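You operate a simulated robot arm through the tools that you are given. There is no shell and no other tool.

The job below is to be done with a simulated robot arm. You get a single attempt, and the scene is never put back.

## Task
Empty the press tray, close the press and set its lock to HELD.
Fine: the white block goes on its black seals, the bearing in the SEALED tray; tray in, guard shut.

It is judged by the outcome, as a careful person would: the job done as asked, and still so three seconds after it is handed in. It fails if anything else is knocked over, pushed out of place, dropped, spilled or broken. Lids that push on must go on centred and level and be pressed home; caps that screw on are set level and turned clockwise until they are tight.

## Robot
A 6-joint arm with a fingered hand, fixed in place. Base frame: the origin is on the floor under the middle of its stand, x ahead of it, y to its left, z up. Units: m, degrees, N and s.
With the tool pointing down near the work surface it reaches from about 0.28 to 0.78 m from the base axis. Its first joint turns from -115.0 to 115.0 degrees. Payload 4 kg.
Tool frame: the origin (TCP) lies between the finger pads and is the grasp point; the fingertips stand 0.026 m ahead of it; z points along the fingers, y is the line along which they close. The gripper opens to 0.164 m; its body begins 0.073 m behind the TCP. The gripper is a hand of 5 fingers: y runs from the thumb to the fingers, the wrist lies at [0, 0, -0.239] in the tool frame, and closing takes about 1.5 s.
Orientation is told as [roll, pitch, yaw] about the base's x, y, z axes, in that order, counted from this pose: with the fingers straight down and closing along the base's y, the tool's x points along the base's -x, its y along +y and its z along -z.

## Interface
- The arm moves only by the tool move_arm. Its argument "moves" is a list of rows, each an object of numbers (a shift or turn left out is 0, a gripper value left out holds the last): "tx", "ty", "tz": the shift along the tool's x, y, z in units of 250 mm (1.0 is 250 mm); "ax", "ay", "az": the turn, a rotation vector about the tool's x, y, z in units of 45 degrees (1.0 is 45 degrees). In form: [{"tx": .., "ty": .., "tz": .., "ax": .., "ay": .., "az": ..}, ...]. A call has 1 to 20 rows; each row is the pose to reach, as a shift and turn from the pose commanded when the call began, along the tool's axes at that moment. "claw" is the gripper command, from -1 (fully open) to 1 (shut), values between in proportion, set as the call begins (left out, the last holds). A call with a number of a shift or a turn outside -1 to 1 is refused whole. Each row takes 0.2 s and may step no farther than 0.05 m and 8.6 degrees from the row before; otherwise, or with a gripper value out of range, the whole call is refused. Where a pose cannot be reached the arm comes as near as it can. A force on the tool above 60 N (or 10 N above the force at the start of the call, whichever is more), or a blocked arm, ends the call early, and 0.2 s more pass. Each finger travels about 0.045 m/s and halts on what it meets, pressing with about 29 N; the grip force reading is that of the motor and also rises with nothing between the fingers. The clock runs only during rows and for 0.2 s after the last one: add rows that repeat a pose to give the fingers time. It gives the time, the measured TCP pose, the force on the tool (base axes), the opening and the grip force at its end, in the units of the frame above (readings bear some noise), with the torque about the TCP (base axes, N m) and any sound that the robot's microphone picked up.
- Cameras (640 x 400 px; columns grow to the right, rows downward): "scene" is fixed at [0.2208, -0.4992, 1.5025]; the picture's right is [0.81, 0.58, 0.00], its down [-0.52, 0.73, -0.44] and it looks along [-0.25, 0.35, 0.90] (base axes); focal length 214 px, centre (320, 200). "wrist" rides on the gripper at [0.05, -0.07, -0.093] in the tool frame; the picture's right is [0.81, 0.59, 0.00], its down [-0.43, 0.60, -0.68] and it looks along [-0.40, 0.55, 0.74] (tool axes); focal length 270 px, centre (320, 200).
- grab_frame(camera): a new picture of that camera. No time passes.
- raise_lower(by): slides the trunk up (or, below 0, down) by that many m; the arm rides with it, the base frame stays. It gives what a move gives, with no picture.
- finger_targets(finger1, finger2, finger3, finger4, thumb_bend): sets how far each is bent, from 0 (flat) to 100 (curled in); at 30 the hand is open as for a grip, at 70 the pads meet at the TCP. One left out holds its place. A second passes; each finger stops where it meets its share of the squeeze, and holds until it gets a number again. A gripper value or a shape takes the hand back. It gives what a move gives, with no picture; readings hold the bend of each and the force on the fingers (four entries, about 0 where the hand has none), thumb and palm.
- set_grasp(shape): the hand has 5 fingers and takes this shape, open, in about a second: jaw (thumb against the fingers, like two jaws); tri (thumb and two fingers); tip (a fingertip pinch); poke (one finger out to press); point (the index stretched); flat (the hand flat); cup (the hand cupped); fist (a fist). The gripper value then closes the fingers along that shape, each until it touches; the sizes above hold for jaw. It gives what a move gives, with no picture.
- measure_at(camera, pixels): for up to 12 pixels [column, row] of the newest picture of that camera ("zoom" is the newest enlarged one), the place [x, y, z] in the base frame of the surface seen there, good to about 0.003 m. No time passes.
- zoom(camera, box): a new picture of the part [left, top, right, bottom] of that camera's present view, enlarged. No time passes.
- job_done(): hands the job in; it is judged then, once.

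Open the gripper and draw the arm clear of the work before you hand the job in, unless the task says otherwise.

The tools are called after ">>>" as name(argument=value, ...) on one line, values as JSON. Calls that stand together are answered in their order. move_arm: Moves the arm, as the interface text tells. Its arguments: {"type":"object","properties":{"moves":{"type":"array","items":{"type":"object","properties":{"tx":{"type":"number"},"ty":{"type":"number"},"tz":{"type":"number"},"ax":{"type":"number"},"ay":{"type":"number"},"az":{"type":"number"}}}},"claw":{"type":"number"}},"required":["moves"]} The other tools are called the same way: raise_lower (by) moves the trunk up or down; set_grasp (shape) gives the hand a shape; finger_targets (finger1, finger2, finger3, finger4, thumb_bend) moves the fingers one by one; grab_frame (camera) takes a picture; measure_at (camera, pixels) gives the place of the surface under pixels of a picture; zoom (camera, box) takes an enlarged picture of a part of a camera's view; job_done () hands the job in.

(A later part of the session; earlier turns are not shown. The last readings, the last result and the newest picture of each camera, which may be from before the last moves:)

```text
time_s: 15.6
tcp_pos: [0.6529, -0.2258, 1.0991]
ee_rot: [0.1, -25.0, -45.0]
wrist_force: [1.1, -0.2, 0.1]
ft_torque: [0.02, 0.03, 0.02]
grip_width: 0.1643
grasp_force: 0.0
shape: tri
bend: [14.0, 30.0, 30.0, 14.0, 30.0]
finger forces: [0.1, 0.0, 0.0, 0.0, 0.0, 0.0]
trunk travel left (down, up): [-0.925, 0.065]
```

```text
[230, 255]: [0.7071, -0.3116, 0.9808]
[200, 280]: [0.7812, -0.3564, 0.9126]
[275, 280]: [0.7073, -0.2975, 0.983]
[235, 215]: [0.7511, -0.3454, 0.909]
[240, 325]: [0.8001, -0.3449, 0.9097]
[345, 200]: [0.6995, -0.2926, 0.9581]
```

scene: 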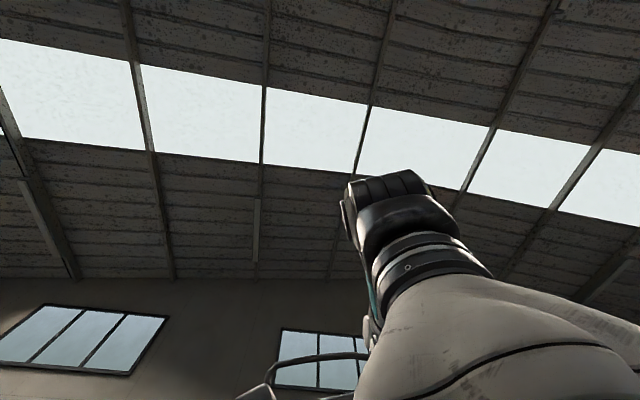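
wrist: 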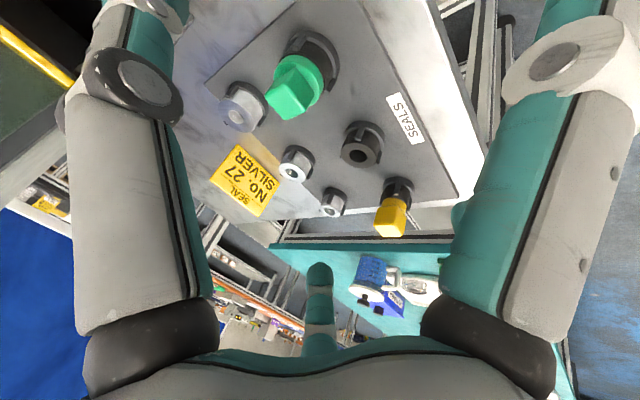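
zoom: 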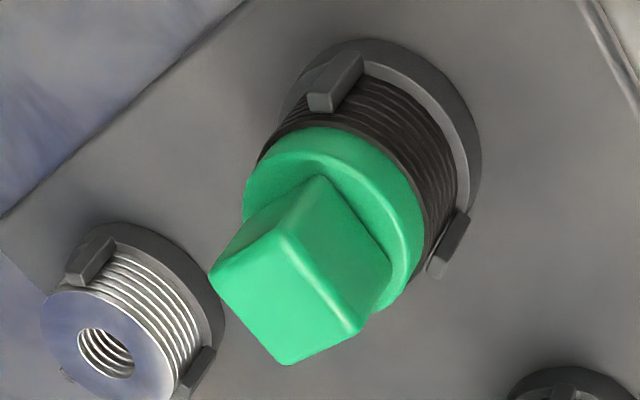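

The ring centre works out to about [0.792,-0.2185,0.942], with an outer diameter near 42 mm matching the white block's base. Before grasping I need to know how the spare fingers stand; I'll try the tip shape here in free space and look.

>>> set_grasp(shape="tip")

>>> grab_frame(camera="wrist")

```text
time_s: 16.5
tcp_pos: [0.6495, -0.2269, 1.0987]
ee_rot: [0.1, -25.0, -44.9]
wrist_force: [0.8, -1.1, 0.6]
ft_torque: [-0.03, 0.03, -0.02]
grip_width: 0.1641
grasp_force: 0.1
shape: tip
bend: [14.0, 30.0, 30.0, 14.0, 30.0]
finger forces: [0.0, 0.1, 0.1, 0.1, 0.0, 0.0]
trunk travel left (down, up): [-0.925, 0.065]
```

```text
taken
```

wrist: 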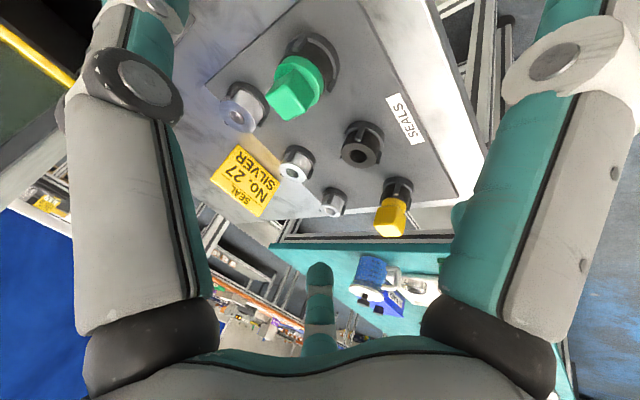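

The tip shape has the same bends as tri, with fingers 1 and 4 standing out. I'll test curling fingers 1 and 4 fully, in free space, to see whether they tuck out of the way.

>>> finger_targets(finger1=100, finger4=100)

>>> grab_frame(camera="wrist")

```text
time_s: 17.5
tcp_pos: [0.6507, -0.227, 1.0996]
ee_rot: [-0.1, -25.0, -45.0]
wrist_force: [-0.3, 0.1, 0.5]
ft_torque: [-0.03, -0.01, 0.01]
grip_width: 0.0773
grasp_force: 0.1
shape: fingers
bend: [75.0, 30.0, 30.0, 75.0, 30.0]
finger forces: [0.0, 0.1, 0.1, 0.0, 0.0, 0.0]
trunk travel left (down, up): [-0.925, 0.065]
```

```text
taken
```

wrist: 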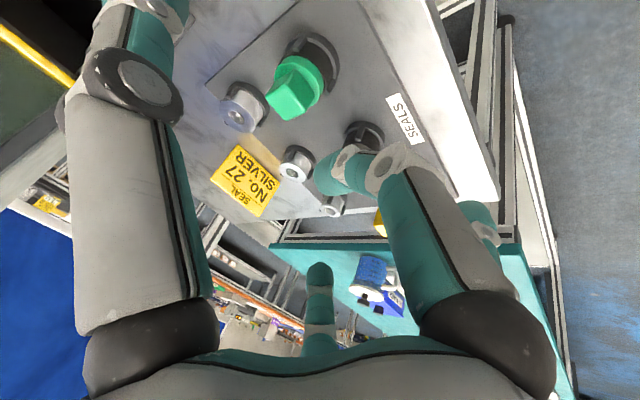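

Finger 1 swung in to (330,170) but both are only at 75 so far. I'll let them continue and look again, and measure positions.

>>> finger_targets(finger1=100, finger4=100)

>>> grab_frame(camera="wrist")

>>> measure_at(camera="wrist", pixels=[[320, 270], [480, 215], [490, 235], [330, 170], [360, 165], [400, 165], [440, 240], [500, 320], [320, 365], [150, 330], [140, 80], [160, 15]])

```text
time_s: 18.5
tcp_pos: [0.6504, -0.2265, 1.0994]
ee_rot: [0.0, -25.0, -45.0]
wrist_force: [-0.4, -0.1, 0.1]
ft_torque: [-0.01, -0.01, 0.05]
grip_width: 0.0776
grasp_force: 0.1
shape: fingers
bend: [77.0, 30.0, 30.0, 77.0, 30.0]
finger forces: [0.0, 0.0, 0.0, 0.0, 0.0, 0.1]
trunk travel left (down, up): [-0.925, 0.065]
```

```text
taken
```

wrist: 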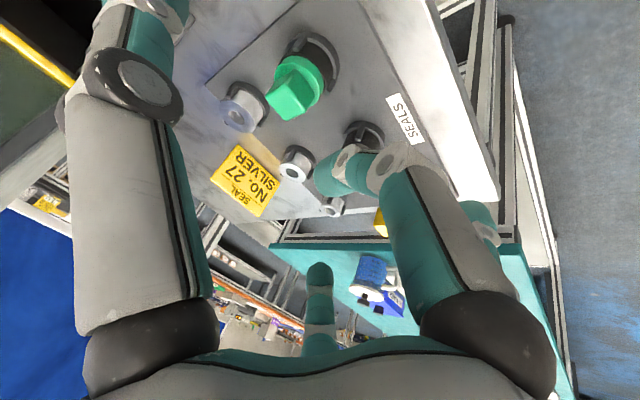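

```text
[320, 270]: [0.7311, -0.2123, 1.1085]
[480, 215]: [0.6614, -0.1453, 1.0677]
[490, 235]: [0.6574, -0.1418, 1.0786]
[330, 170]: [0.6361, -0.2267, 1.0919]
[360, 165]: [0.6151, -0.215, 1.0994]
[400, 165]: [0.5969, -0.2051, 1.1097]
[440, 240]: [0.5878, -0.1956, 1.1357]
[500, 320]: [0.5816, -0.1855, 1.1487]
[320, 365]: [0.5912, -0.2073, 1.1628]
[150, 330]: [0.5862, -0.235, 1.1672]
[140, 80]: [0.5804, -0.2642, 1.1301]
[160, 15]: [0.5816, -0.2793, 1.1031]
```

The digits turn out to be arranged radially around the TCP, so spare fingers 1 and 4 would foul the guard at this yaw. I'll use tri with the thumb on the robot side (yaw -135) so the spare fingers lie left-right; first restore tri and retreat to a safe spot while levelling the hand.

>>> set_grasp(shape="tri")

>>> move_arm(moves=[{"tx": 0.033, "ty": -0.1, "tz": -0.071, "ay": 0.07}, {"tx": 0.067, "ty": -0.2, "tz": -0.141, "ay": 0.139}, {"tx": 0.1, "ty": -0.3, "tz": -0.212, "ay": 0.208}, {"tx": 0.133, "ty": -0.4, "tz": -0.283, "ay": 0.278}, {"tx": 0.166, "ty": -0.5, "tz": -0.353, "ay": 0.347}, {"tx": 0.2, "ty": -0.6, "tz": -0.424, "ay": 0.417}, {"tx": 0.233, "ty": -0.7, "tz": -0.494, "ay": 0.486}, {"tx": 0.266, "ty": -0.8, "tz": -0.565, "ay": 0.556}])

>>> move_arm(moves=[{"az": 0.167}, {"az": 0.333}, {"az": 0.5}, {"az": 0.667}, {"az": 0.833}, {"az": 1.0}])

>>> move_arm(moves=[{"az": 0.167}, {"az": 0.333}, {"az": 0.5}, {"az": 0.667}, {"az": 0.833}, {"az": 1.0}])

>>> grab_frame(camera="wrist")

```text
time_s: 19.4
tcp_pos: [0.6514, -0.2258, 1.1003]
ee_rot: [0.0, -25.0, -45.0]
wrist_force: [0.0, 0.7, -0.2]
ft_torque: [0.02, 0.02, 0.03]
grip_width: 0.1643
grasp_force: 0.1
shape: tri
bend: [14.0, 30.0, 30.0, 14.0, 30.0]
finger forces: [0.0, 0.0, 0.1, 0.0, 0.0, 0.0]
trunk travel left (down, up): [-0.925, 0.065]
```

```text
time_s: 21.2
tcp_pos: [0.4231, -0.2826, 1.2015]
ee_rot: [0.0, 0.0, -45.0]
wrist_force: [-0.2, 0.2, 0.2]
ft_torque: [-0.02, -0.03, -0.03]
grip_width: 0.1639
grasp_force: 0.1
shape: tri
bend: [14.0, 30.0, 30.0, 14.0, 30.0]
finger forces: [0.0, 0.0, 0.1, 0.0, 0.1, 0.1]
trunk travel left (down, up): [-0.925, 0.065]
```

```text
time_s: 22.6
tcp_pos: [0.4251, -0.2835, 1.1987]
ee_rot: [0.0, 0.0, -90.0]
wrist_force: [0.4, 0.2, -0.1]
ft_torque: [0.0, 0.04, -0.03]
grip_width: 0.164
grasp_force: 0.1
shape: tri
bend: [14.0, 30.0, 30.0, 14.0, 30.0]
finger forces: [0.1, 0.1, 0.0, 0.0, 0.1, 0.0]
trunk travel left (down, up): [-0.925, 0.065]
```

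```text
time_s: 24.0
tcp_pos: [0.4238, -0.2837, 1.1996]
ee_rot: [0.0, 0.0, -135.1]
wrist_force: [0.4, 0.5, 0.6]
ft_torque: [0.0, -0.01, 0.02]
grip_width: 0.1639
grasp_force: 0.0
shape: tri
bend: [14.0, 30.0, 30.0, 14.0, 30.0]
finger forces: [0.1, 0.1, 0.0, 0.0, 0.0, 0.0]
trunk travel left (down, up): [-0.925, 0.065]
```

```text
taken
```

wrist: 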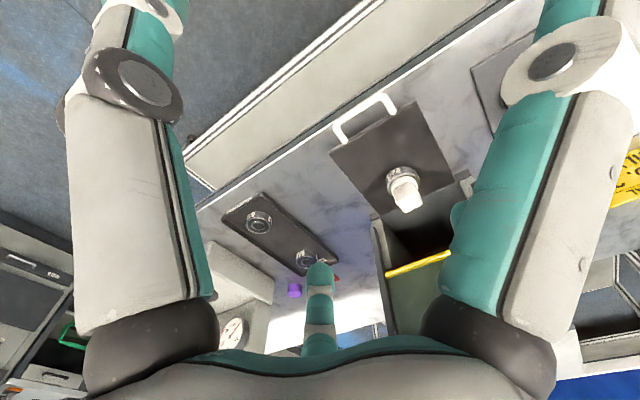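

The hand is now at yaw -135 with the block visible at (403,190). I'll zoom to refine the block's centre and orientation from this angle.

>>> zoom(camera="wrist", box=[370, 155, 440, 220])

```text
6.15 times, centred on (405, 188) of wrist
```

zoom: 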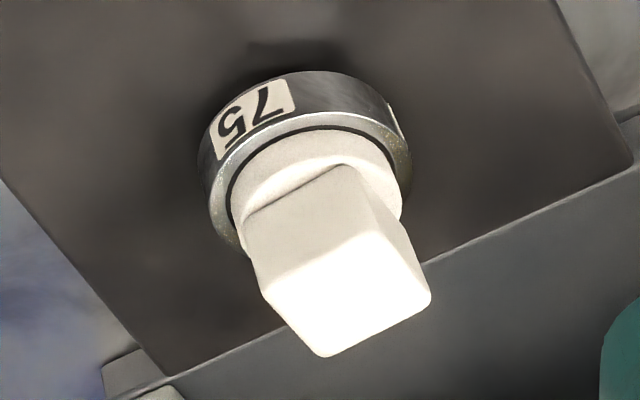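

>>> measure_at(camera="zoom", pixels=[[272, 285], [370, 238], [424, 300], [325, 350], [348, 295], [300, 225], [395, 235], [245, 215], [400, 190], [222, 190], [405, 160], [300, 122]])

```text
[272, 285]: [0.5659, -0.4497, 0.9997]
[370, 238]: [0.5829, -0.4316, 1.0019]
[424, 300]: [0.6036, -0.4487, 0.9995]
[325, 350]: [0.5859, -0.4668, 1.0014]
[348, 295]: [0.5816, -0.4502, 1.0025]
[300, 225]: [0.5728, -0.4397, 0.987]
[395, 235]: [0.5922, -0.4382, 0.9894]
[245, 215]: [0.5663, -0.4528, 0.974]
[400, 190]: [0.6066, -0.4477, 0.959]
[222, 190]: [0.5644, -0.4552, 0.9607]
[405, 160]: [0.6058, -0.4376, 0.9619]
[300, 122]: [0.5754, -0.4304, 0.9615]
```

The block's centre is confirmed at about [0.584,-0.449], aligned with the bench. I'll tilt the hand 12 degrees, half-close the tripod to about 78 mm, and move to a pre-grasp point above and in front of the block.

>>> move_arm(moves=[{"tx": -0.002, "ty": 0.133, "tz": 0.067, "ax": -0.045}, {"tx": -0.005, "ty": 0.267, "tz": 0.133, "ax": -0.089}, {"tx": -0.007, "ty": 0.4, "tz": 0.2, "ax": -0.134}, {"tx": -0.009, "ty": 0.533, "tz": 0.267, "ax": -0.178}, {"tx": -0.012, "ty": 0.667, "tz": 0.333, "ax": -0.223}, {"tx": -0.014, "ty": 0.8, "tz": 0.4, "ax": -0.267}], claw=0.05)

>>> grab_frame(camera="wrist")

```text
time_s: 25.4
tcp_pos: [0.5648, -0.4294, 1.1001]
ee_rot: [12.0, 0.0, -135.0]
wrist_force: [0.1, -1.2, -0.5]
ft_torque: [0.01, 0.03, 0.01]
grip_width: 0.0783
grasp_force: 0.1
shape: tri
bend: [14.0, 38.0, 38.0, 14.0, 70.0]
finger forces: [0.0, 0.1, 0.1, 0.0, 0.0, 0.0]
trunk travel left (down, up): [-0.925, 0.065]
```

```text
taken
```

wrist: 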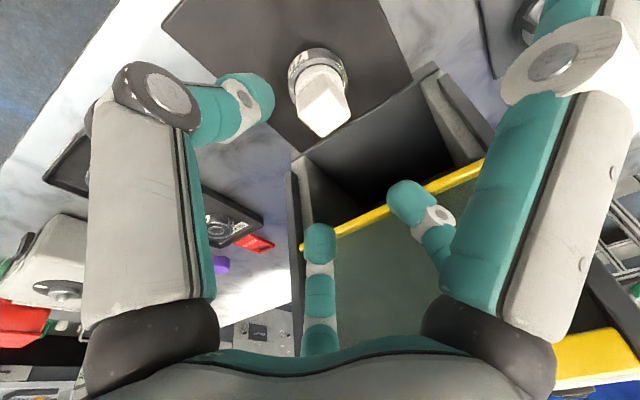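

At this setting the thumb is already fully in (bend 70) while the fingers are at 38, so it is not symmetric. I'll set the digits individually to a symmetric half-open posture (about 50) and check.

>>> finger_targets(finger1=14, finger2=52, finger3=52, finger4=14, thumb_bend=48)

>>> grab_frame(camera="wrist")

>>> measure_at(camera="wrist", pixels=[[320, 235], [405, 190], [240, 100], [320, 100], [325, 115], [315, 85], [600, 100], [330, 130]])

```text
time_s: 26.4
tcp_pos: [0.5654, -0.4275, 1.1009]
ee_rot: [12.0, 0.1, -135.0]
wrist_force: [0.4, -0.1, -0.6]
ft_torque: [0.0, -0.01, 0.0]
grip_width: 0.093
grasp_force: 0.0
shape: fingers
bend: [14.0, 52.0, 52.0, 14.0, 48.0]
finger forces: [0.0, 0.1, 0.1, 0.0, 0.0, 0.0]
trunk travel left (down, up): [-0.925, 0.065]
```

```text
taken
```

wrist: 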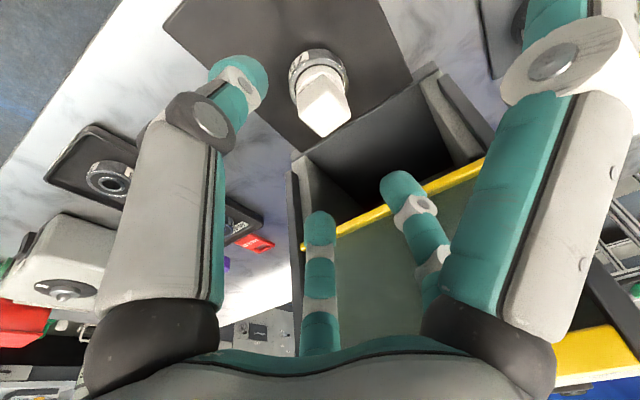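

```text
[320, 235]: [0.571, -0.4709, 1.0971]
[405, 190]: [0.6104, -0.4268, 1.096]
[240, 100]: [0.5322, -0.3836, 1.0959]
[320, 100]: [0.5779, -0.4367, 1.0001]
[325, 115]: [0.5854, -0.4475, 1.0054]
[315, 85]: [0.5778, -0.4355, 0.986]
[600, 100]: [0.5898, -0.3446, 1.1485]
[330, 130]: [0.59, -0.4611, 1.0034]
```

Fingers and thumb now form a symmetric ~90 mm opening around the TCP with the block at (325,110). I'll descend partway toward the block and check alignment.

>>> move_arm(moves=[{"tx": -0.001, "ty": 0.006, "tz": 0.087}, {"tx": -0.002, "ty": 0.012, "tz": 0.173}, {"tx": -0.004, "ty": 0.019, "tz": 0.26}])

>>> grab_frame(camera="wrist")

>>> zoom(camera="wrist", box=[240, 80, 420, 260])

```text
time_s: 27.2
tcp_pos: [0.5765, -0.4423, 1.0367]
ee_rot: [12.0, 0.1, -135.0]
wrist_force: [-0.2, -0.9, -0.6]
ft_torque: [-0.01, 0.03, 0.01]
grip_width: 0.0933
grasp_force: 0.1
shape: fingers
bend: [14.0, 52.0, 52.0, 14.0, 48.0]
finger forces: [0.0, 0.1, 0.1, 0.0, 0.0, 0.0]
trunk travel left (down, up): [-0.925, 0.065]
```

```text
taken
```

wrist: 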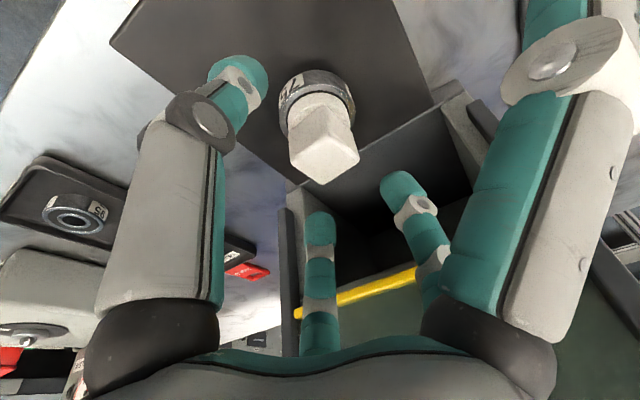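

```text
2.22 times, centred on (330, 170) of wrist
```

zoom: 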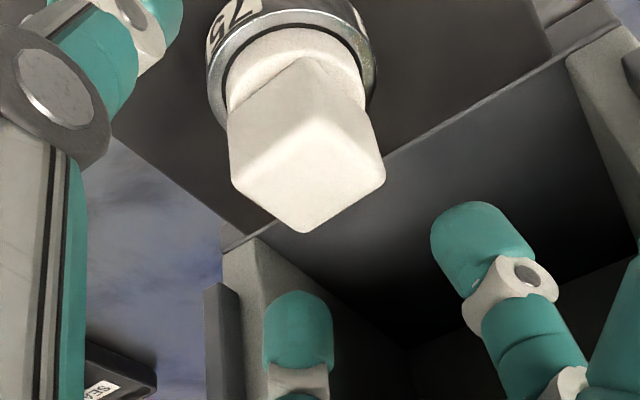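

The block is between thumb and fingers at (322,150). I'll measure the top-face corners once more at this close range.

>>> measure_at(camera="zoom", pixels=[[240, 185], [315, 130], [378, 180], [303, 225], [308, 180], [270, 120], [340, 110], [355, 200]])

```text
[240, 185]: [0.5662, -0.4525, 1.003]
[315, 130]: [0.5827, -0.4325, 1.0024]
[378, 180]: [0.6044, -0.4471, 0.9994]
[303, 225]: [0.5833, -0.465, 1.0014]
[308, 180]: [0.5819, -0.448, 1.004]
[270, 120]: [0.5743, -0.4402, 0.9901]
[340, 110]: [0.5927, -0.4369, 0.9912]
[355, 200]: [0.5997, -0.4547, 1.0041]
```

Centre holds at [0.584,-0.449]. I'll go down the last 35 mm so the tips straddle the square head just above its flange.

>>> move_arm(moves=[{"tx": 0.001, "ty": 0.006, "tz": 0.07}, {"tx": 0.002, "ty": 0.011, "tz": 0.139}])

>>> grab_frame(camera="wrist")

>>> zoom(camera="wrist", box=[220, 100, 420, 280])

```text
time_s: 27.8
tcp_pos: [0.5831, -0.4465, 1.0033]
ee_rot: [12.2, 0.0, -134.9]
wrist_force: [-0.8, 0.2, -0.5]
ft_torque: [0.0, -0.01, 0.01]
grip_width: 0.0927
grasp_force: 0.1
shape: fingers
bend: [14.0, 52.0, 52.0, 14.0, 48.0]
finger forces: [0.0, 0.0, 0.1, 0.0, 0.1, 0.0]
trunk travel left (down, up): [-0.925, 0.065]
```

```text
taken
```

wrist: 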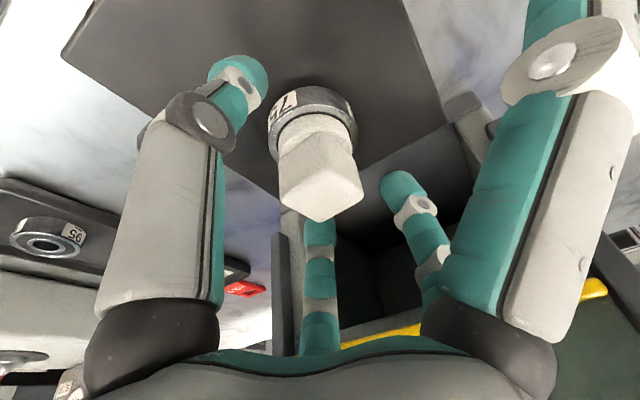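

```text
2.22 times, centred on (320, 190) of wrist
```

zoom: 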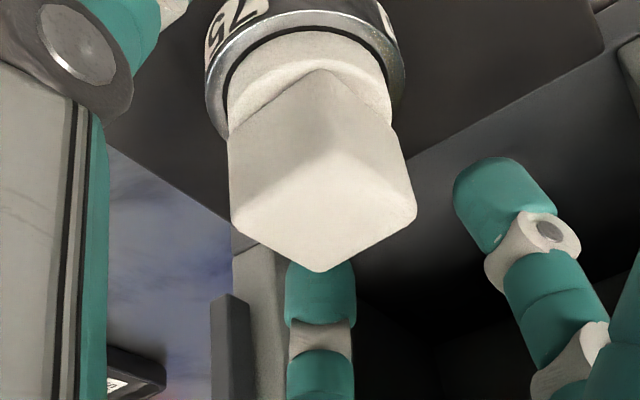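

The head is centred at the picture middle (320,190). I'll close the thumb and the two opposing fingers onto it.

>>> finger_targets(finger2=72, finger3=72, thumb_bend=68)

>>> zoom(camera="wrist", box=[220, 100, 420, 280])

```text
time_s: 28.8
tcp_pos: [0.5819, -0.4477, 1.004]
ee_rot: [12.1, 0.0, -135.0]
wrist_force: [-0.3, -0.2, 6.9]
ft_torque: [0.08, 0.12, 0.02]
grip_width: 0.0911
grasp_force: 14.9
shape: fingers
bend: [14.0, 64.0, 64.0, 14.0, 61.0]
finger forces: [0.0, 7.7, 7.3, 0.0, 14.6, 0.0]
trunk travel left (down, up): [-0.925, 0.065]
```

```text
2.22 times, centred on (320, 190) of wrist
```

zoom: 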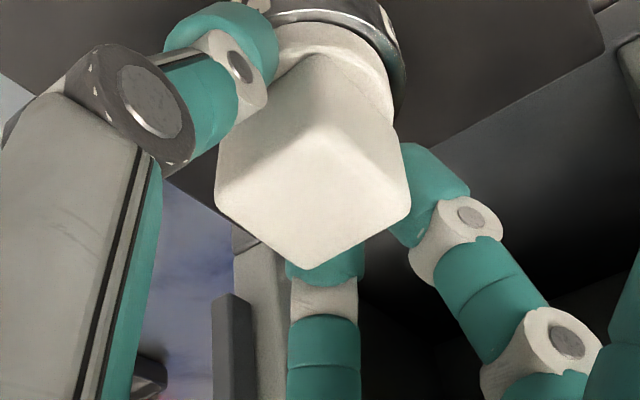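

All three digits hold (7.7, 7.3 and 14.6 N) on the head. I'll lift slowly straight up by 20 mm and check that only the block comes along.

>>> move_arm(moves=[{"ty": 0.004, "tz": -0.02}, {"ty": 0.008, "tz": -0.039}, {"ty": 0.012, "tz": -0.059}, {"ty": 0.017, "tz": -0.078}])

>>> grab_frame(camera="wrist")

>>> zoom(camera="wrist", box=[220, 60, 420, 260])

```text
time_s: 29.8
tcp_pos: [0.5824, -0.4475, 1.0237]
ee_rot: [12.0, 0.0, -134.9]
wrist_force: [-0.4, 0.5, -0.6]
ft_torque: [0.01, 0.0, -0.02]
grip_width: 0.0913
grasp_force: 11.2
shape: fingers
bend: [14.0, 65.0, 65.0, 14.0, 62.0]
finger forces: [0.0, 5.7, 5.5, 0.0, 11.7, 0.0]
trunk travel left (down, up): [-0.925, 0.065]
```

```text
taken
```

wrist: 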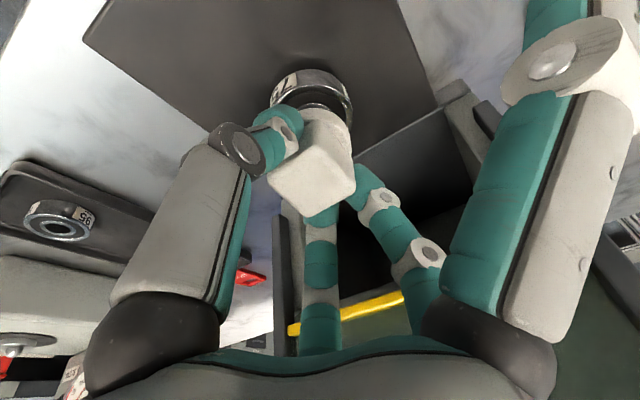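

```text
2.00 times, centred on (320, 160) of wrist
```

zoom: 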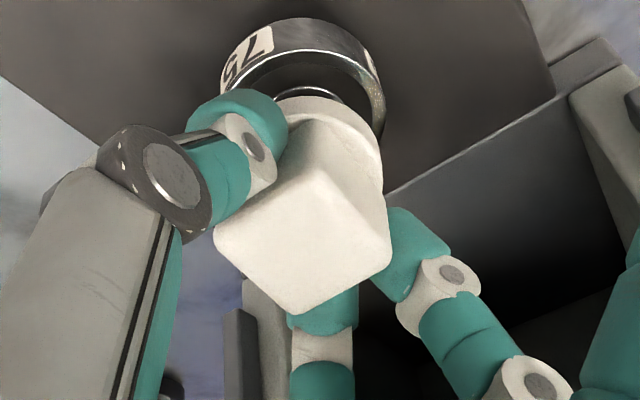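

The block has come free and the bearing stayed on the tray at (312,90). I'll raise it further while backing away from the guard, before tucking the spare fingers in.

>>> move_arm(moves=[{"ty": 0.0, "tz": -0.05}, {"ty": -0.03, "tz": -0.11}, {"ty": -0.07, "tz": -0.17}, {"ty": -0.115, "tz": -0.229}])

>>> finger_targets(finger1=72, finger4=72)

>>> grab_frame(camera="wrist")

```text
time_s: 30.8
tcp_pos: [0.5544, -0.4194, 1.0747]
ee_rot: [12.0, 0.0, -135.0]
wrist_force: [-0.2, 0.7, -0.5]
ft_torque: [0.04, -0.02, -0.01]
grip_width: 0.0913
grasp_force: 11.4
shape: fingers
bend: [14.0, 65.0, 65.0, 14.0, 62.0]
finger forces: [0.0, 5.8, 5.7, 0.0, 11.7, 0.0]
trunk travel left (down, up): [-0.925, 0.065]
```

```text
time_s: 31.8
tcp_pos: [0.5538, -0.4204, 1.0741]
ee_rot: [12.0, -0.1, -135.0]
wrist_force: [0.2, 0.3, -0.4]
ft_torque: [-0.01, 0.02, -0.04]
grip_width: 0.0155
grasp_force: 22.0
shape: fingers
bend: [63.0, 65.0, 65.0, 63.0, 62.0]
finger forces: [10.0, 6.9, 6.9, 10.5, 9.8, 0.1]
trunk travel left (down, up): [-0.925, 0.065]
```

```text
taken
```

wrist: 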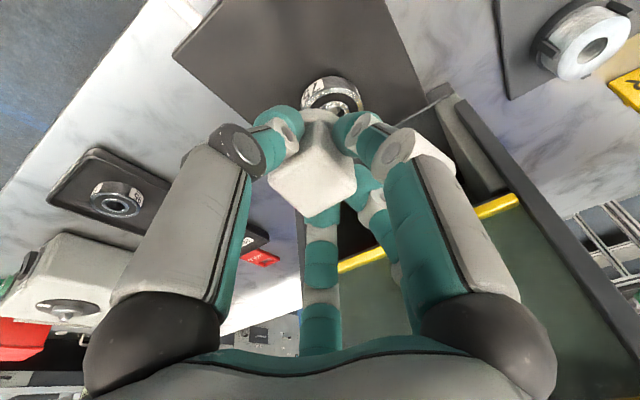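

All five digits now hold the block snugly. I'll zoom to measure its pose in the hand (level and offset).

>>> zoom(camera="wrist", box=[250, 80, 400, 230])

>>> measure_at(camera="zoom", pixels=[[238, 240], [360, 235], [292, 292], [305, 195], [300, 240], [265, 215], [335, 215], [325, 265], [275, 265]])

```text
2.67 times, centred on (325, 155) of wrist
```

zoom: 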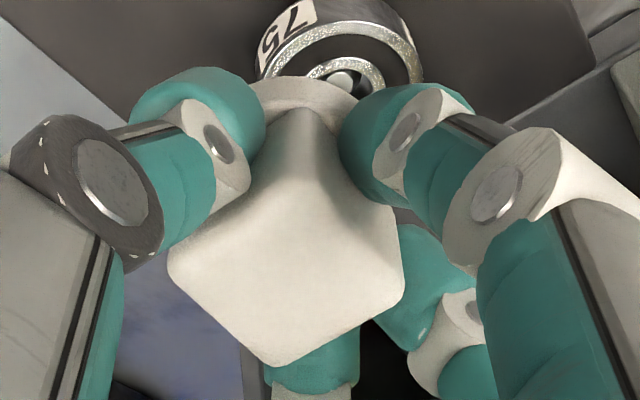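

```text
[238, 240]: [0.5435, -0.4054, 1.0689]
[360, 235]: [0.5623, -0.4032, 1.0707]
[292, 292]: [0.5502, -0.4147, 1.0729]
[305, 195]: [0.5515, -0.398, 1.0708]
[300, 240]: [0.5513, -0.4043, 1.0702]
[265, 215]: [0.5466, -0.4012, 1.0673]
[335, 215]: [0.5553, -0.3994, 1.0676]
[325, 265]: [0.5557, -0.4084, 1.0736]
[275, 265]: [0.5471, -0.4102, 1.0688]
```

I need the true top-face corners; they appear near (178,270), (395,292), (272,355) and the front corner near (303,175). I'll measure those.

>>> measure_at(camera="zoom", pixels=[[180, 272], [395, 292], [272, 353], [303, 180], [287, 280], [303, 150], [303, 125], [300, 100], [200, 300], [360, 315], [230, 225], [370, 235]])

```text
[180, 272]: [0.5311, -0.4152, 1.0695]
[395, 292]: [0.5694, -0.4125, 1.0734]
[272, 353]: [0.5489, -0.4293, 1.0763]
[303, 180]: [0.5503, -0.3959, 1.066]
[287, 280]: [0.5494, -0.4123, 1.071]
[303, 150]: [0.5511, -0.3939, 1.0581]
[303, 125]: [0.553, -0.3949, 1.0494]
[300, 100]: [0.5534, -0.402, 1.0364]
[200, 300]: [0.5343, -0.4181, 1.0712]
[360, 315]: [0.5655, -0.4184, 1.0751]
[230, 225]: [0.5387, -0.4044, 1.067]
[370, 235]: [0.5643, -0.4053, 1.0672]
```

The block appears to have settled along the hand's own tilt (top face rising about 12–16 degrees away from the robot). I'll carry it over toward the seals, high above the green block, and bring the hand vertical there so the block is level.

>>> move_arm(moves=[{"tx": 0.1, "ty": 0.012, "tz": -0.06}, {"tx": 0.21, "ty": 0.025, "tz": -0.117}, {"tx": 0.34, "ty": 0.025, "tz": -0.117}, {"tx": 0.48, "ty": 0.025, "tz": -0.117}, {"tx": 0.62, "ty": 0.025, "tz": -0.117}])

>>> move_arm(moves=[{"tx": 0.104, "ty": 0.017, "tz": 0.004, "ax": 0.045}, {"tx": 0.208, "ty": 0.034, "tz": 0.007, "ax": 0.089}, {"tx": 0.312, "ty": 0.051, "tz": 0.011, "ax": 0.134}, {"tx": 0.416, "ty": 0.068, "tz": 0.015, "ax": 0.178}, {"tx": 0.52, "ty": 0.085, "tz": 0.018, "ax": 0.223}, {"tx": 0.624, "ty": 0.102, "tz": 0.022, "ax": 0.267}])

>>> grab_frame(camera="wrist")

```text
time_s: 33.0
tcp_pos: [0.6657, -0.311, 1.1043]
ee_rot: [12.0, -0.2, -135.1]
wrist_force: [0.5, 0.5, -0.9]
ft_torque: [0.0, 0.02, 0.02]
grip_width: 0.0155
grasp_force: 22.1
shape: fingers
bend: [63.0, 65.0, 65.0, 63.0, 62.0]
finger forces: [10.0, 6.9, 6.8, 10.4, 9.9, 0.0]
trunk travel left (down, up): [-0.925, 0.065]
```

```text
time_s: 34.4
tcp_pos: [0.7885, -0.2167, 1.0962]
ee_rot: [-0.2, -0.1, -135.1]
wrist_force: [-0.1, -0.3, -0.2]
ft_torque: [0.02, 0.05, -0.03]
grip_width: 0.0155
grasp_force: 22.0
shape: fingers
bend: [63.0, 65.0, 65.0, 63.0, 62.0]
finger forces: [9.7, 6.9, 6.8, 10.2, 10.1, 0.0]
out of reach, approached as far as the arm can: row 6
trunk travel left (down, up): [-0.925, 0.065]
```

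```text
taken
```

wrist: 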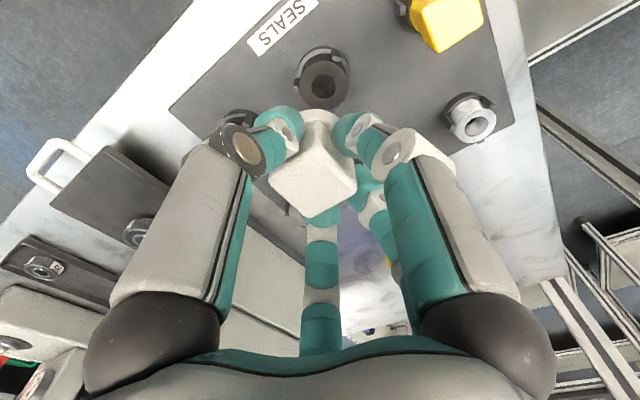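

At this height the vertical hand is just at the reach limit (TCP at [0.7885,-0.2167,1.096]). The black seal shows at (323,85); I'll measure the block's top corners to see whether it is level now.

>>> zoom(camera="wrist", box=[240, 80, 400, 230])

>>> measure_at(camera="zoom", pixels=[[195, 262], [400, 282], [285, 342], [308, 185], [300, 260], [308, 150], [308, 120], [300, 100], [240, 225], [370, 230], [235, 300], [350, 310]])

```text
2.67 times, centred on (320, 155) of wrist
```

zoom: 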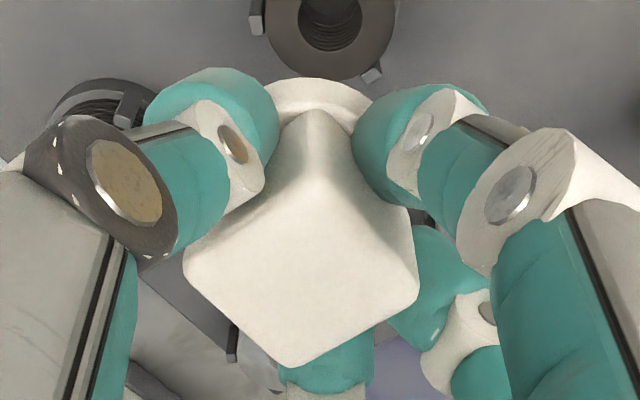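

```text
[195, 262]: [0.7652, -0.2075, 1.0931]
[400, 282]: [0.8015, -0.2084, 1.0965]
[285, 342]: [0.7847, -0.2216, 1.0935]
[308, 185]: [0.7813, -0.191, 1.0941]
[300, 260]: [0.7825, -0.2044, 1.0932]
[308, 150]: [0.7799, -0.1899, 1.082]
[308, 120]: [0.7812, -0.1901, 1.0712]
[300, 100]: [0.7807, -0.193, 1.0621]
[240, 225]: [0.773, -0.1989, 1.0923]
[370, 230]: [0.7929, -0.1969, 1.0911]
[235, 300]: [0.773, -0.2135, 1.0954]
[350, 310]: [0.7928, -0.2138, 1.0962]
```

The block is level now with the hand vertical; its axis is near [0.783,-0.208], while the seal's is [0.792,-0.2185], which is just beyond reach at this trunk height. I'll back up and raise slightly, so that I can lower the trunk for more reach.

>>> move_arm(moves=[{"ty": -0.04, "tz": -0.08}, {"ty": -0.08, "tz": -0.16}, {"ty": -0.12, "tz": -0.24}, {"ty": -0.16, "tz": -0.32}])

>>> raise_lower(by=-0.08)

```text
time_s: 35.4
tcp_pos: [0.7579, -0.1872, 1.1752]
ee_rot: [0.1, 0.1, -135.1]
wrist_force: [0.1, 0.7, -1.1]
ft_torque: [0.03, 0.0, -0.03]
grip_width: 0.0154
grasp_force: 21.5
shape: fingers
bend: [63.0, 65.0, 65.0, 63.0, 62.0]
finger forces: [9.8, 6.8, 6.7, 9.8, 10.2, 0.1]
trunk travel left (down, up): [-0.925, 0.065]
```

```text
time_s: 36.6
tcp_pos: [0.7601, -0.1881, 1.0957]
ee_rot: [0.0, 0.0, -135.0]
wrist_force: [-0.7, -0.3, -0.5]
ft_torque: [0.01, -0.05, -0.02]
grip_width: 0.0155
grasp_force: 21.7
shape: fingers
bend: [63.0, 65.0, 65.0, 63.0, 62.0]
finger forces: [9.8, 6.7, 6.6, 9.8, 10.1, 0.1]
trunk travel left (down, up): [-0.845, 0.145]
```

The arm rides with the trunk, TCP now at z 1.096. I'll lower the trunk another 50 mm, still clear of the seals, then take a picture.

>>> raise_lower(by=-0.05)

>>> move_arm(moves=[{"ty": 0.06}, {"ty": 0.12}, {"ty": 0.18}, {"ty": 0.22}])

>>> grab_frame(camera="wrist")

```text
time_s: 37.5
tcp_pos: [0.759, -0.1879, 1.0451]
ee_rot: [0.1, 0.0, -135.1]
wrist_force: [0.2, -0.6, -0.8]
ft_torque: [0.0, -0.04, -0.05]
grip_width: 0.0154
grasp_force: 21.5
shape: fingers
bend: [63.0, 65.0, 65.0, 63.0, 62.0]
finger forces: [9.8, 6.8, 6.7, 10.0, 10.1, 0.0]
trunk travel left (down, up): [-0.795, 0.195]
```

```text
time_s: 38.5
tcp_pos: [0.7842, -0.2241, 1.0432]
ee_rot: [0.2, 0.1, -135.0]
wrist_force: [-0.2, -0.4, -0.9]
ft_torque: [-0.03, -0.01, -0.01]
grip_width: 0.0155
grasp_force: 21.3
shape: fingers
bend: [63.0, 65.0, 65.0, 63.0, 62.0]
finger forces: [9.7, 6.9, 6.7, 9.9, 10.1, 0.0]
out of reach, approached as far as the arm can: row 3, 4
trunk travel left (down, up): [-0.795, 0.195]
```

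```text
taken
```

wrist: 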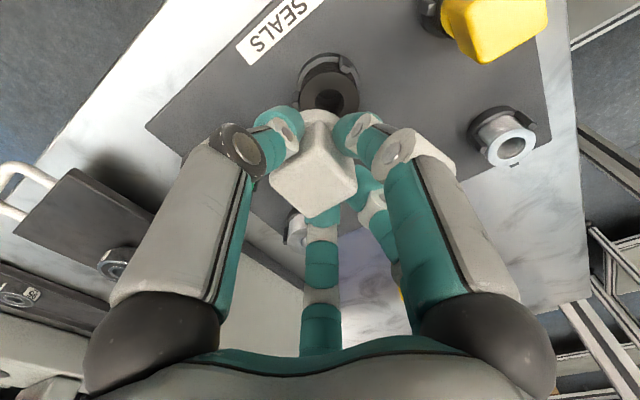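

Reach for the vertical hand tops out at about 0.816 m whatever the trunk height, so I'll use a slight tilt of about 4–5 degrees for the last centimetre. First I'll measure the block's position in the hand and the seal again from here.

>>> zoom(camera="wrist", box=[240, 50, 400, 230])

>>> measure_at(camera="zoom", pixels=[[225, 285], [388, 300], [295, 350], [316, 225], [316, 180], [316, 155], [270, 80], [365, 120], [315, 60], [345, 70], [290, 140], [300, 285]])

```text
2.22 times, centred on (320, 140) of wrist
```

zoom: 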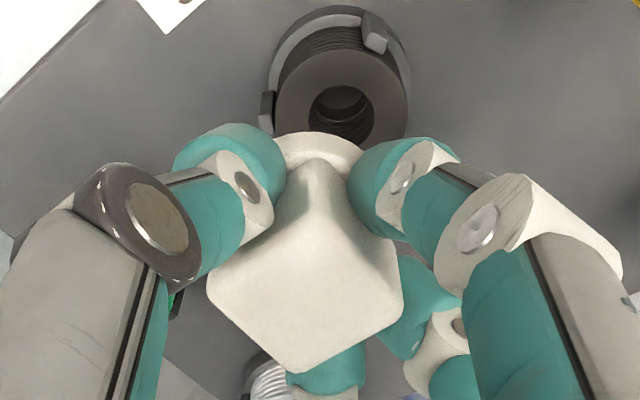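

```text
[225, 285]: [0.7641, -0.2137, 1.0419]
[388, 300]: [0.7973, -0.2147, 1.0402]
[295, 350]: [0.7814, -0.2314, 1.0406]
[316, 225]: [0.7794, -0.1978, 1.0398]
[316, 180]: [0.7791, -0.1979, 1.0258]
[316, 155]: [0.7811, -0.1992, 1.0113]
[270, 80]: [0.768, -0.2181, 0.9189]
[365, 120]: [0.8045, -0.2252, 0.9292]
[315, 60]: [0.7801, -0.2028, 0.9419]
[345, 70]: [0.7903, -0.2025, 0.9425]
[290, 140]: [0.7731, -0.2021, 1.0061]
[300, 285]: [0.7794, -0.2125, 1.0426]
```

The block's axis is at about [0.7806,-0.2144] and needs to move roughly 11 mm outward and 5 mm left. I'll add a 5 degree tilt, shift by that amount, and come down to about 20 mm above the seal.

>>> move_arm(moves=[{"tx": 0.0, "ty": 0.0, "tz": 0.0, "ax": -0.06}, {"tx": 0.01, "ty": 0.015, "tz": 0.03, "ax": -0.111}, {"tx": 0.021, "ty": 0.029, "tz": 0.06, "ax": -0.111}, {"tx": 0.021, "ty": 0.029, "tz": 0.093, "ax": -0.111}])

>>> grab_frame(camera="wrist")

>>> zoom(camera="wrist", box=[240, 50, 400, 230])

```text
time_s: 39.5
tcp_pos: [0.7941, -0.2255, 1.0195]
ee_rot: [5.0, 0.0, -135.0]
wrist_force: [0.1, -0.5, -0.3]
ft_torque: [0.0, -0.02, 0.01]
grip_width: 0.0155
grasp_force: 21.7
shape: fingers
bend: [63.0, 65.0, 65.0, 63.0, 62.0]
finger forces: [9.7, 6.7, 6.6, 9.8, 10.2, 0.1]
trunk travel left (down, up): [-0.795, 0.195]
```

```text
taken
```

wrist: 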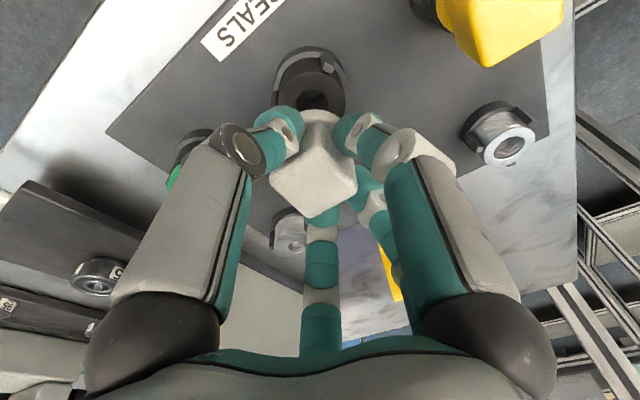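

```text
2.22 times, centred on (320, 140) of wrist
```

zoom: 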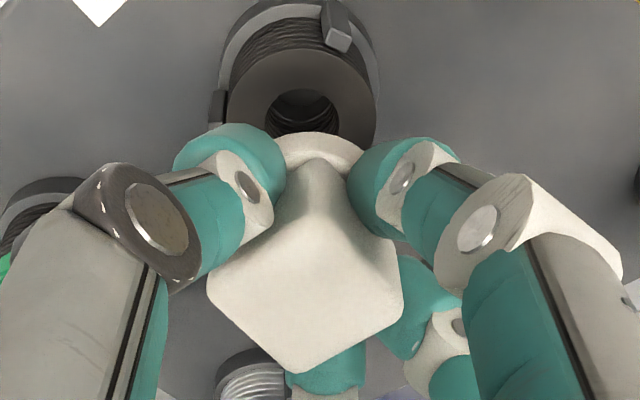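

The pose was reached. I'll measure both the seal ring and the block's corners and flange in this zoom to check centring.

>>> measure_at(camera="zoom", pixels=[[238, 105], [368, 105], [300, 55], [262, 70], [342, 72], [216, 285], [396, 300], [295, 362], [316, 220], [316, 175], [316, 140], [285, 145]])

```text
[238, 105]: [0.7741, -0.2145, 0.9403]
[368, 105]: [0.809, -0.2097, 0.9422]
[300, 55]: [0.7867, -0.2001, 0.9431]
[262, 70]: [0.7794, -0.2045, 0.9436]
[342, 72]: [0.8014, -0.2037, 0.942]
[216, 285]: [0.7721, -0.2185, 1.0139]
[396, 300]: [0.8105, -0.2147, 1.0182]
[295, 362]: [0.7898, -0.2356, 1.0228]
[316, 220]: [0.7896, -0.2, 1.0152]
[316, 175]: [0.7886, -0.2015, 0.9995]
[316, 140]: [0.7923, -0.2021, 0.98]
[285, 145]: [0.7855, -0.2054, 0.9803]
```

The block's base centre is within about 2 mm of the seal centre [0.792,-0.2185]. I'll come straight down about 24 mm slowly, with a 1.5 mm correction, then check the force.

>>> move_arm(moves=[{"ty": -0.003, "tz": 0.02}, {"ty": -0.006, "tz": 0.04}, {"ty": -0.009, "tz": 0.06}, {"ty": -0.012, "tz": 0.08}, {"ty": -0.0145, "tz": 0.095}])

>>> grab_frame(camera="wrist")

>>> zoom(camera="wrist", box=[240, 50, 400, 230])

```text
time_s: 40.7
tcp_pos: [0.7932, -0.2228, 0.9961]
ee_rot: [5.0, 0.0, -135.0]
wrist_force: [0.3, 0.3, -0.2]
ft_torque: [0.02, 0.0, -0.03]
grip_width: 0.0154
grasp_force: 21.4
shape: fingers
bend: [63.0, 65.0, 65.0, 63.0, 62.0]
finger forces: [9.7, 6.7, 6.6, 9.6, 10.3, 0.1]
trunk travel left (down, up): [-0.795, 0.195]
```

```text
taken
```

wrist: 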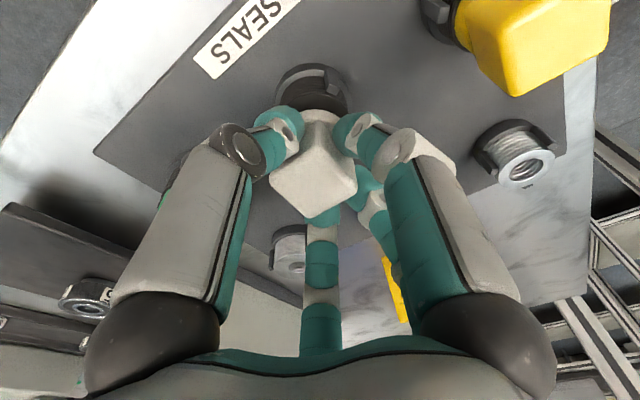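

```text
2.22 times, centred on (320, 140) of wrist
```

zoom: 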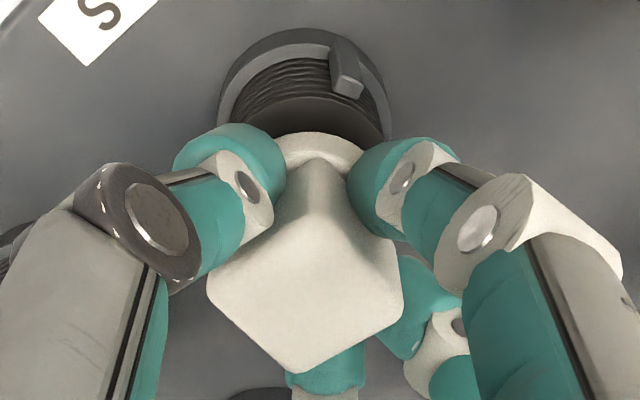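

No contact yet at z 0.996. I'll re-measure the seal's ring edge and block flange for a final centring check before touching down.

>>> measure_at(camera="zoom", pixels=[[305, 105], [262, 118], [365, 118], [280, 108], [335, 108], [316, 138], [290, 142], [345, 145], [216, 285], [396, 300], [295, 362], [316, 220]])

```text
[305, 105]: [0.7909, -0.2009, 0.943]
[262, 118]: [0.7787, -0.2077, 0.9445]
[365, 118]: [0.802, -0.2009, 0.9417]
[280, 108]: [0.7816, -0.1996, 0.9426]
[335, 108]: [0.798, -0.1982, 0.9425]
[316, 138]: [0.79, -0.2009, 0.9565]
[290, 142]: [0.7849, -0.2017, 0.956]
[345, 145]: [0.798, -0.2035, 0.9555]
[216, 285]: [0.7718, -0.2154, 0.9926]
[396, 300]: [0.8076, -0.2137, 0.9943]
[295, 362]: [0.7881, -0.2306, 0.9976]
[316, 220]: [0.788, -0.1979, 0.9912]
```

Centring looks good to within 2–3 mm. I'll lower another 5 mm in small steps and watch the force.

>>> move_arm(moves=[{"ty": -0.0005, "tz": 0.005}, {"ty": -0.001, "tz": 0.01}, {"ty": -0.0015, "tz": 0.015}, {"ty": -0.002, "tz": 0.02}])

```text
time_s: 41.7
tcp_pos: [0.7917, -0.2234, 0.9923]
ee_rot: [5.1, 0.0, -135.0]
wrist_force: [0.4, 0.1, -0.5]
ft_torque: [0.0, 0.05, -0.03]
grip_width: 0.0157
grasp_force: 21.3
shape: fingers
bend: [63.0, 65.0, 65.0, 63.0, 62.0]
finger forces: [9.7, 6.7, 6.6, 9.7, 10.3, 0.0]
trunk travel left (down, up): [-0.795, 0.195]
```

Still no contact at z 0.992. I'll continue another 4 mm in 1 mm steps.

>>> move_arm(moves=[{"ty": -0.0004, "tz": 0.004}, {"ty": -0.0007, "tz": 0.008}, {"ty": -0.001, "tz": 0.012}, {"ty": -0.0014, "tz": 0.016}])

```text
time_s: 42.7
tcp_pos: [0.7916, -0.2241, 0.9872]
ee_rot: [5.0, 0.0, -135.0]
wrist_force: [-0.1, 0.0, 0.3]
ft_torque: [0.04, 0.04, -0.03]
grip_width: 0.0158
grasp_force: 22.1
shape: fingers
bend: [63.0, 65.0, 65.0, 63.0, 62.0]
finger forces: [10.5, 6.9, 6.7, 10.1, 10.4, 0.0]
trunk travel left (down, up): [-0.795, 0.195]
```

Finger forces have risen slightly, hinting at first contact. I'll go on another 2 mm in fine steps.

>>> move_arm(moves=[{"ty": -0.0002, "tz": 0.004}, {"ty": -0.0005, "tz": 0.008}])

>>> grab_frame(camera="wrist")

>>> zoom(camera="wrist", box=[240, 50, 400, 230])

```text
time_s: 43.3
tcp_pos: [0.7919, -0.2242, 0.9869]
ee_rot: [5.1, 0.1, -135.0]
wrist_force: [-1.2, 0.7, 8.5]
ft_torque: [0.21, 0.14, -0.01]
grip_width: 0.0155
grasp_force: 25.7
shape: fingers
bend: [63.0, 65.0, 65.0, 63.0, 62.0]
finger forces: [13.3, 7.2, 7.1, 11.8, 12.4, 0.0]
trunk travel left (down, up): [-0.795, 0.195]
```

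```text
taken
```

wrist: 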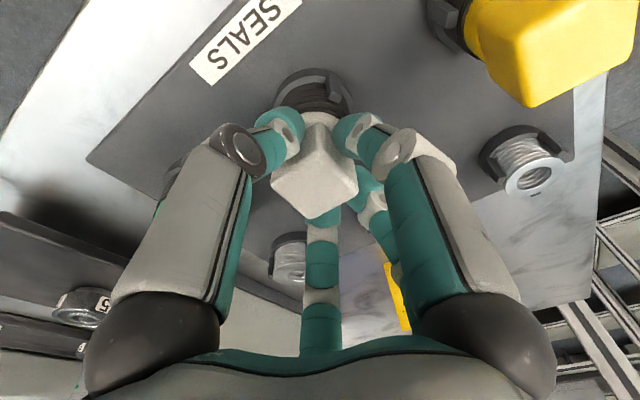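

```text
2.22 times, centred on (320, 140) of wrist
```

zoom: 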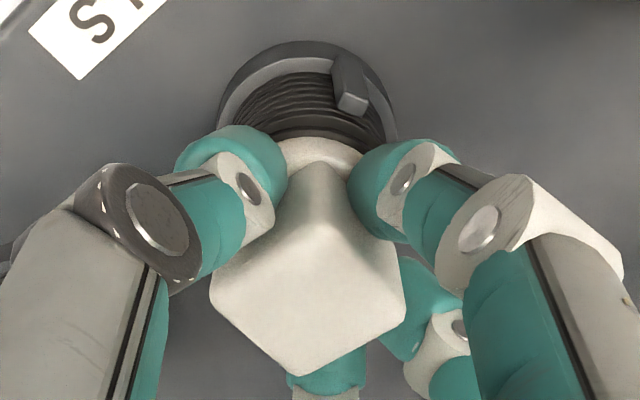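

Contact: 8.5 N upward at z 0.987, right where the flange should meet the seal stack. I'll open the digits a little to let the block settle flat.

>>> finger_targets(finger1=54, finger2=54, finger3=54, finger4=54, thumb_bend=48)

>>> grab_frame(camera="wrist")

>>> zoom(camera="wrist", box=[240, 50, 400, 230])

```text
time_s: 44.3
tcp_pos: [0.7943, -0.2227, 0.9855]
ee_rot: [5.0, 0.0, -135.0]
wrist_force: [0.8, 0.0, -0.1]
ft_torque: [-0.01, 0.0, -0.03]
grip_width: 0.0406
grasp_force: 0.0
shape: fingers
bend: [54.0, 54.0, 54.0, 54.0, 48.0]
finger forces: [0.0, 0.1, 0.0, 0.0, 0.0, 0.0]
trunk travel left (down, up): [-0.795, 0.195]
```

```text
taken
```

wrist: 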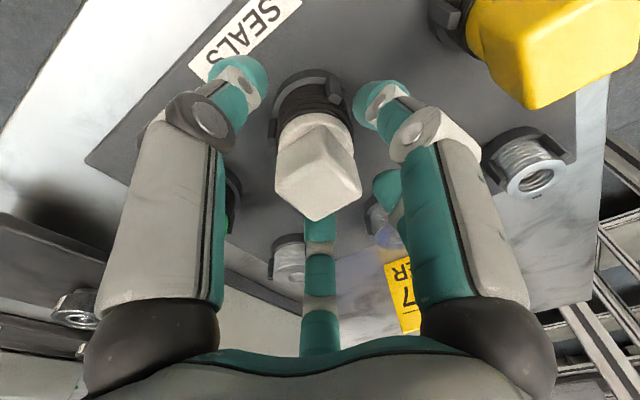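

```text
2.22 times, centred on (320, 140) of wrist
```

zoom: 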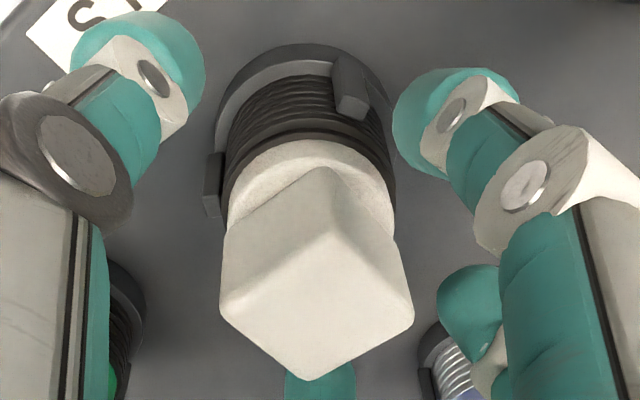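

The block sits squarely on the black seal stack, with its flange edges (228–395) matching the seal ring. I'll withdraw straight up and check it.

>>> move_arm(moves=[{"ty": 0.004, "tz": -0.04}, {"ty": 0.009, "tz": -0.1}, {"ty": 0.017, "tz": -0.2}, {"ty": 0.026, "tz": -0.3}, {"ty": 0.035, "tz": -0.398}])

>>> zoom(camera="wrist", box=[250, 40, 390, 180])

>>> measure_at(camera="zoom", pixels=[[320, 200], [290, 200], [350, 200]])

```text
time_s: 45.5
tcp_pos: [0.7942, -0.2228, 1.0865]
ee_rot: [4.9, 0.0, -135.1]
wrist_force: [1.0, -0.4, 0.0]
ft_torque: [0.01, -0.02, -0.02]
grip_width: 0.0407
grasp_force: 0.1
shape: fingers
bend: [54.0, 54.0, 54.0, 54.0, 48.0]
finger forces: [0.1, 0.0, 0.0, 0.1, 0.0, 0.0]
trunk travel left (down, up): [-0.795, 0.195]
```

```text
2.86 times, centred on (320, 110) of wrist
```

zoom: 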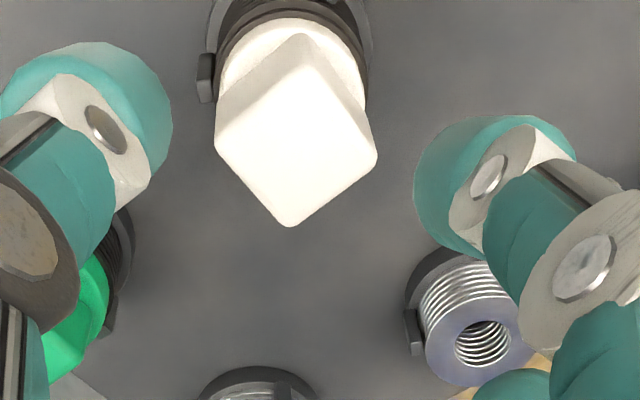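

```text
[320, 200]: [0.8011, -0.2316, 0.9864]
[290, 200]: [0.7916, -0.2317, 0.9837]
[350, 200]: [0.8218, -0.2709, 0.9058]
```

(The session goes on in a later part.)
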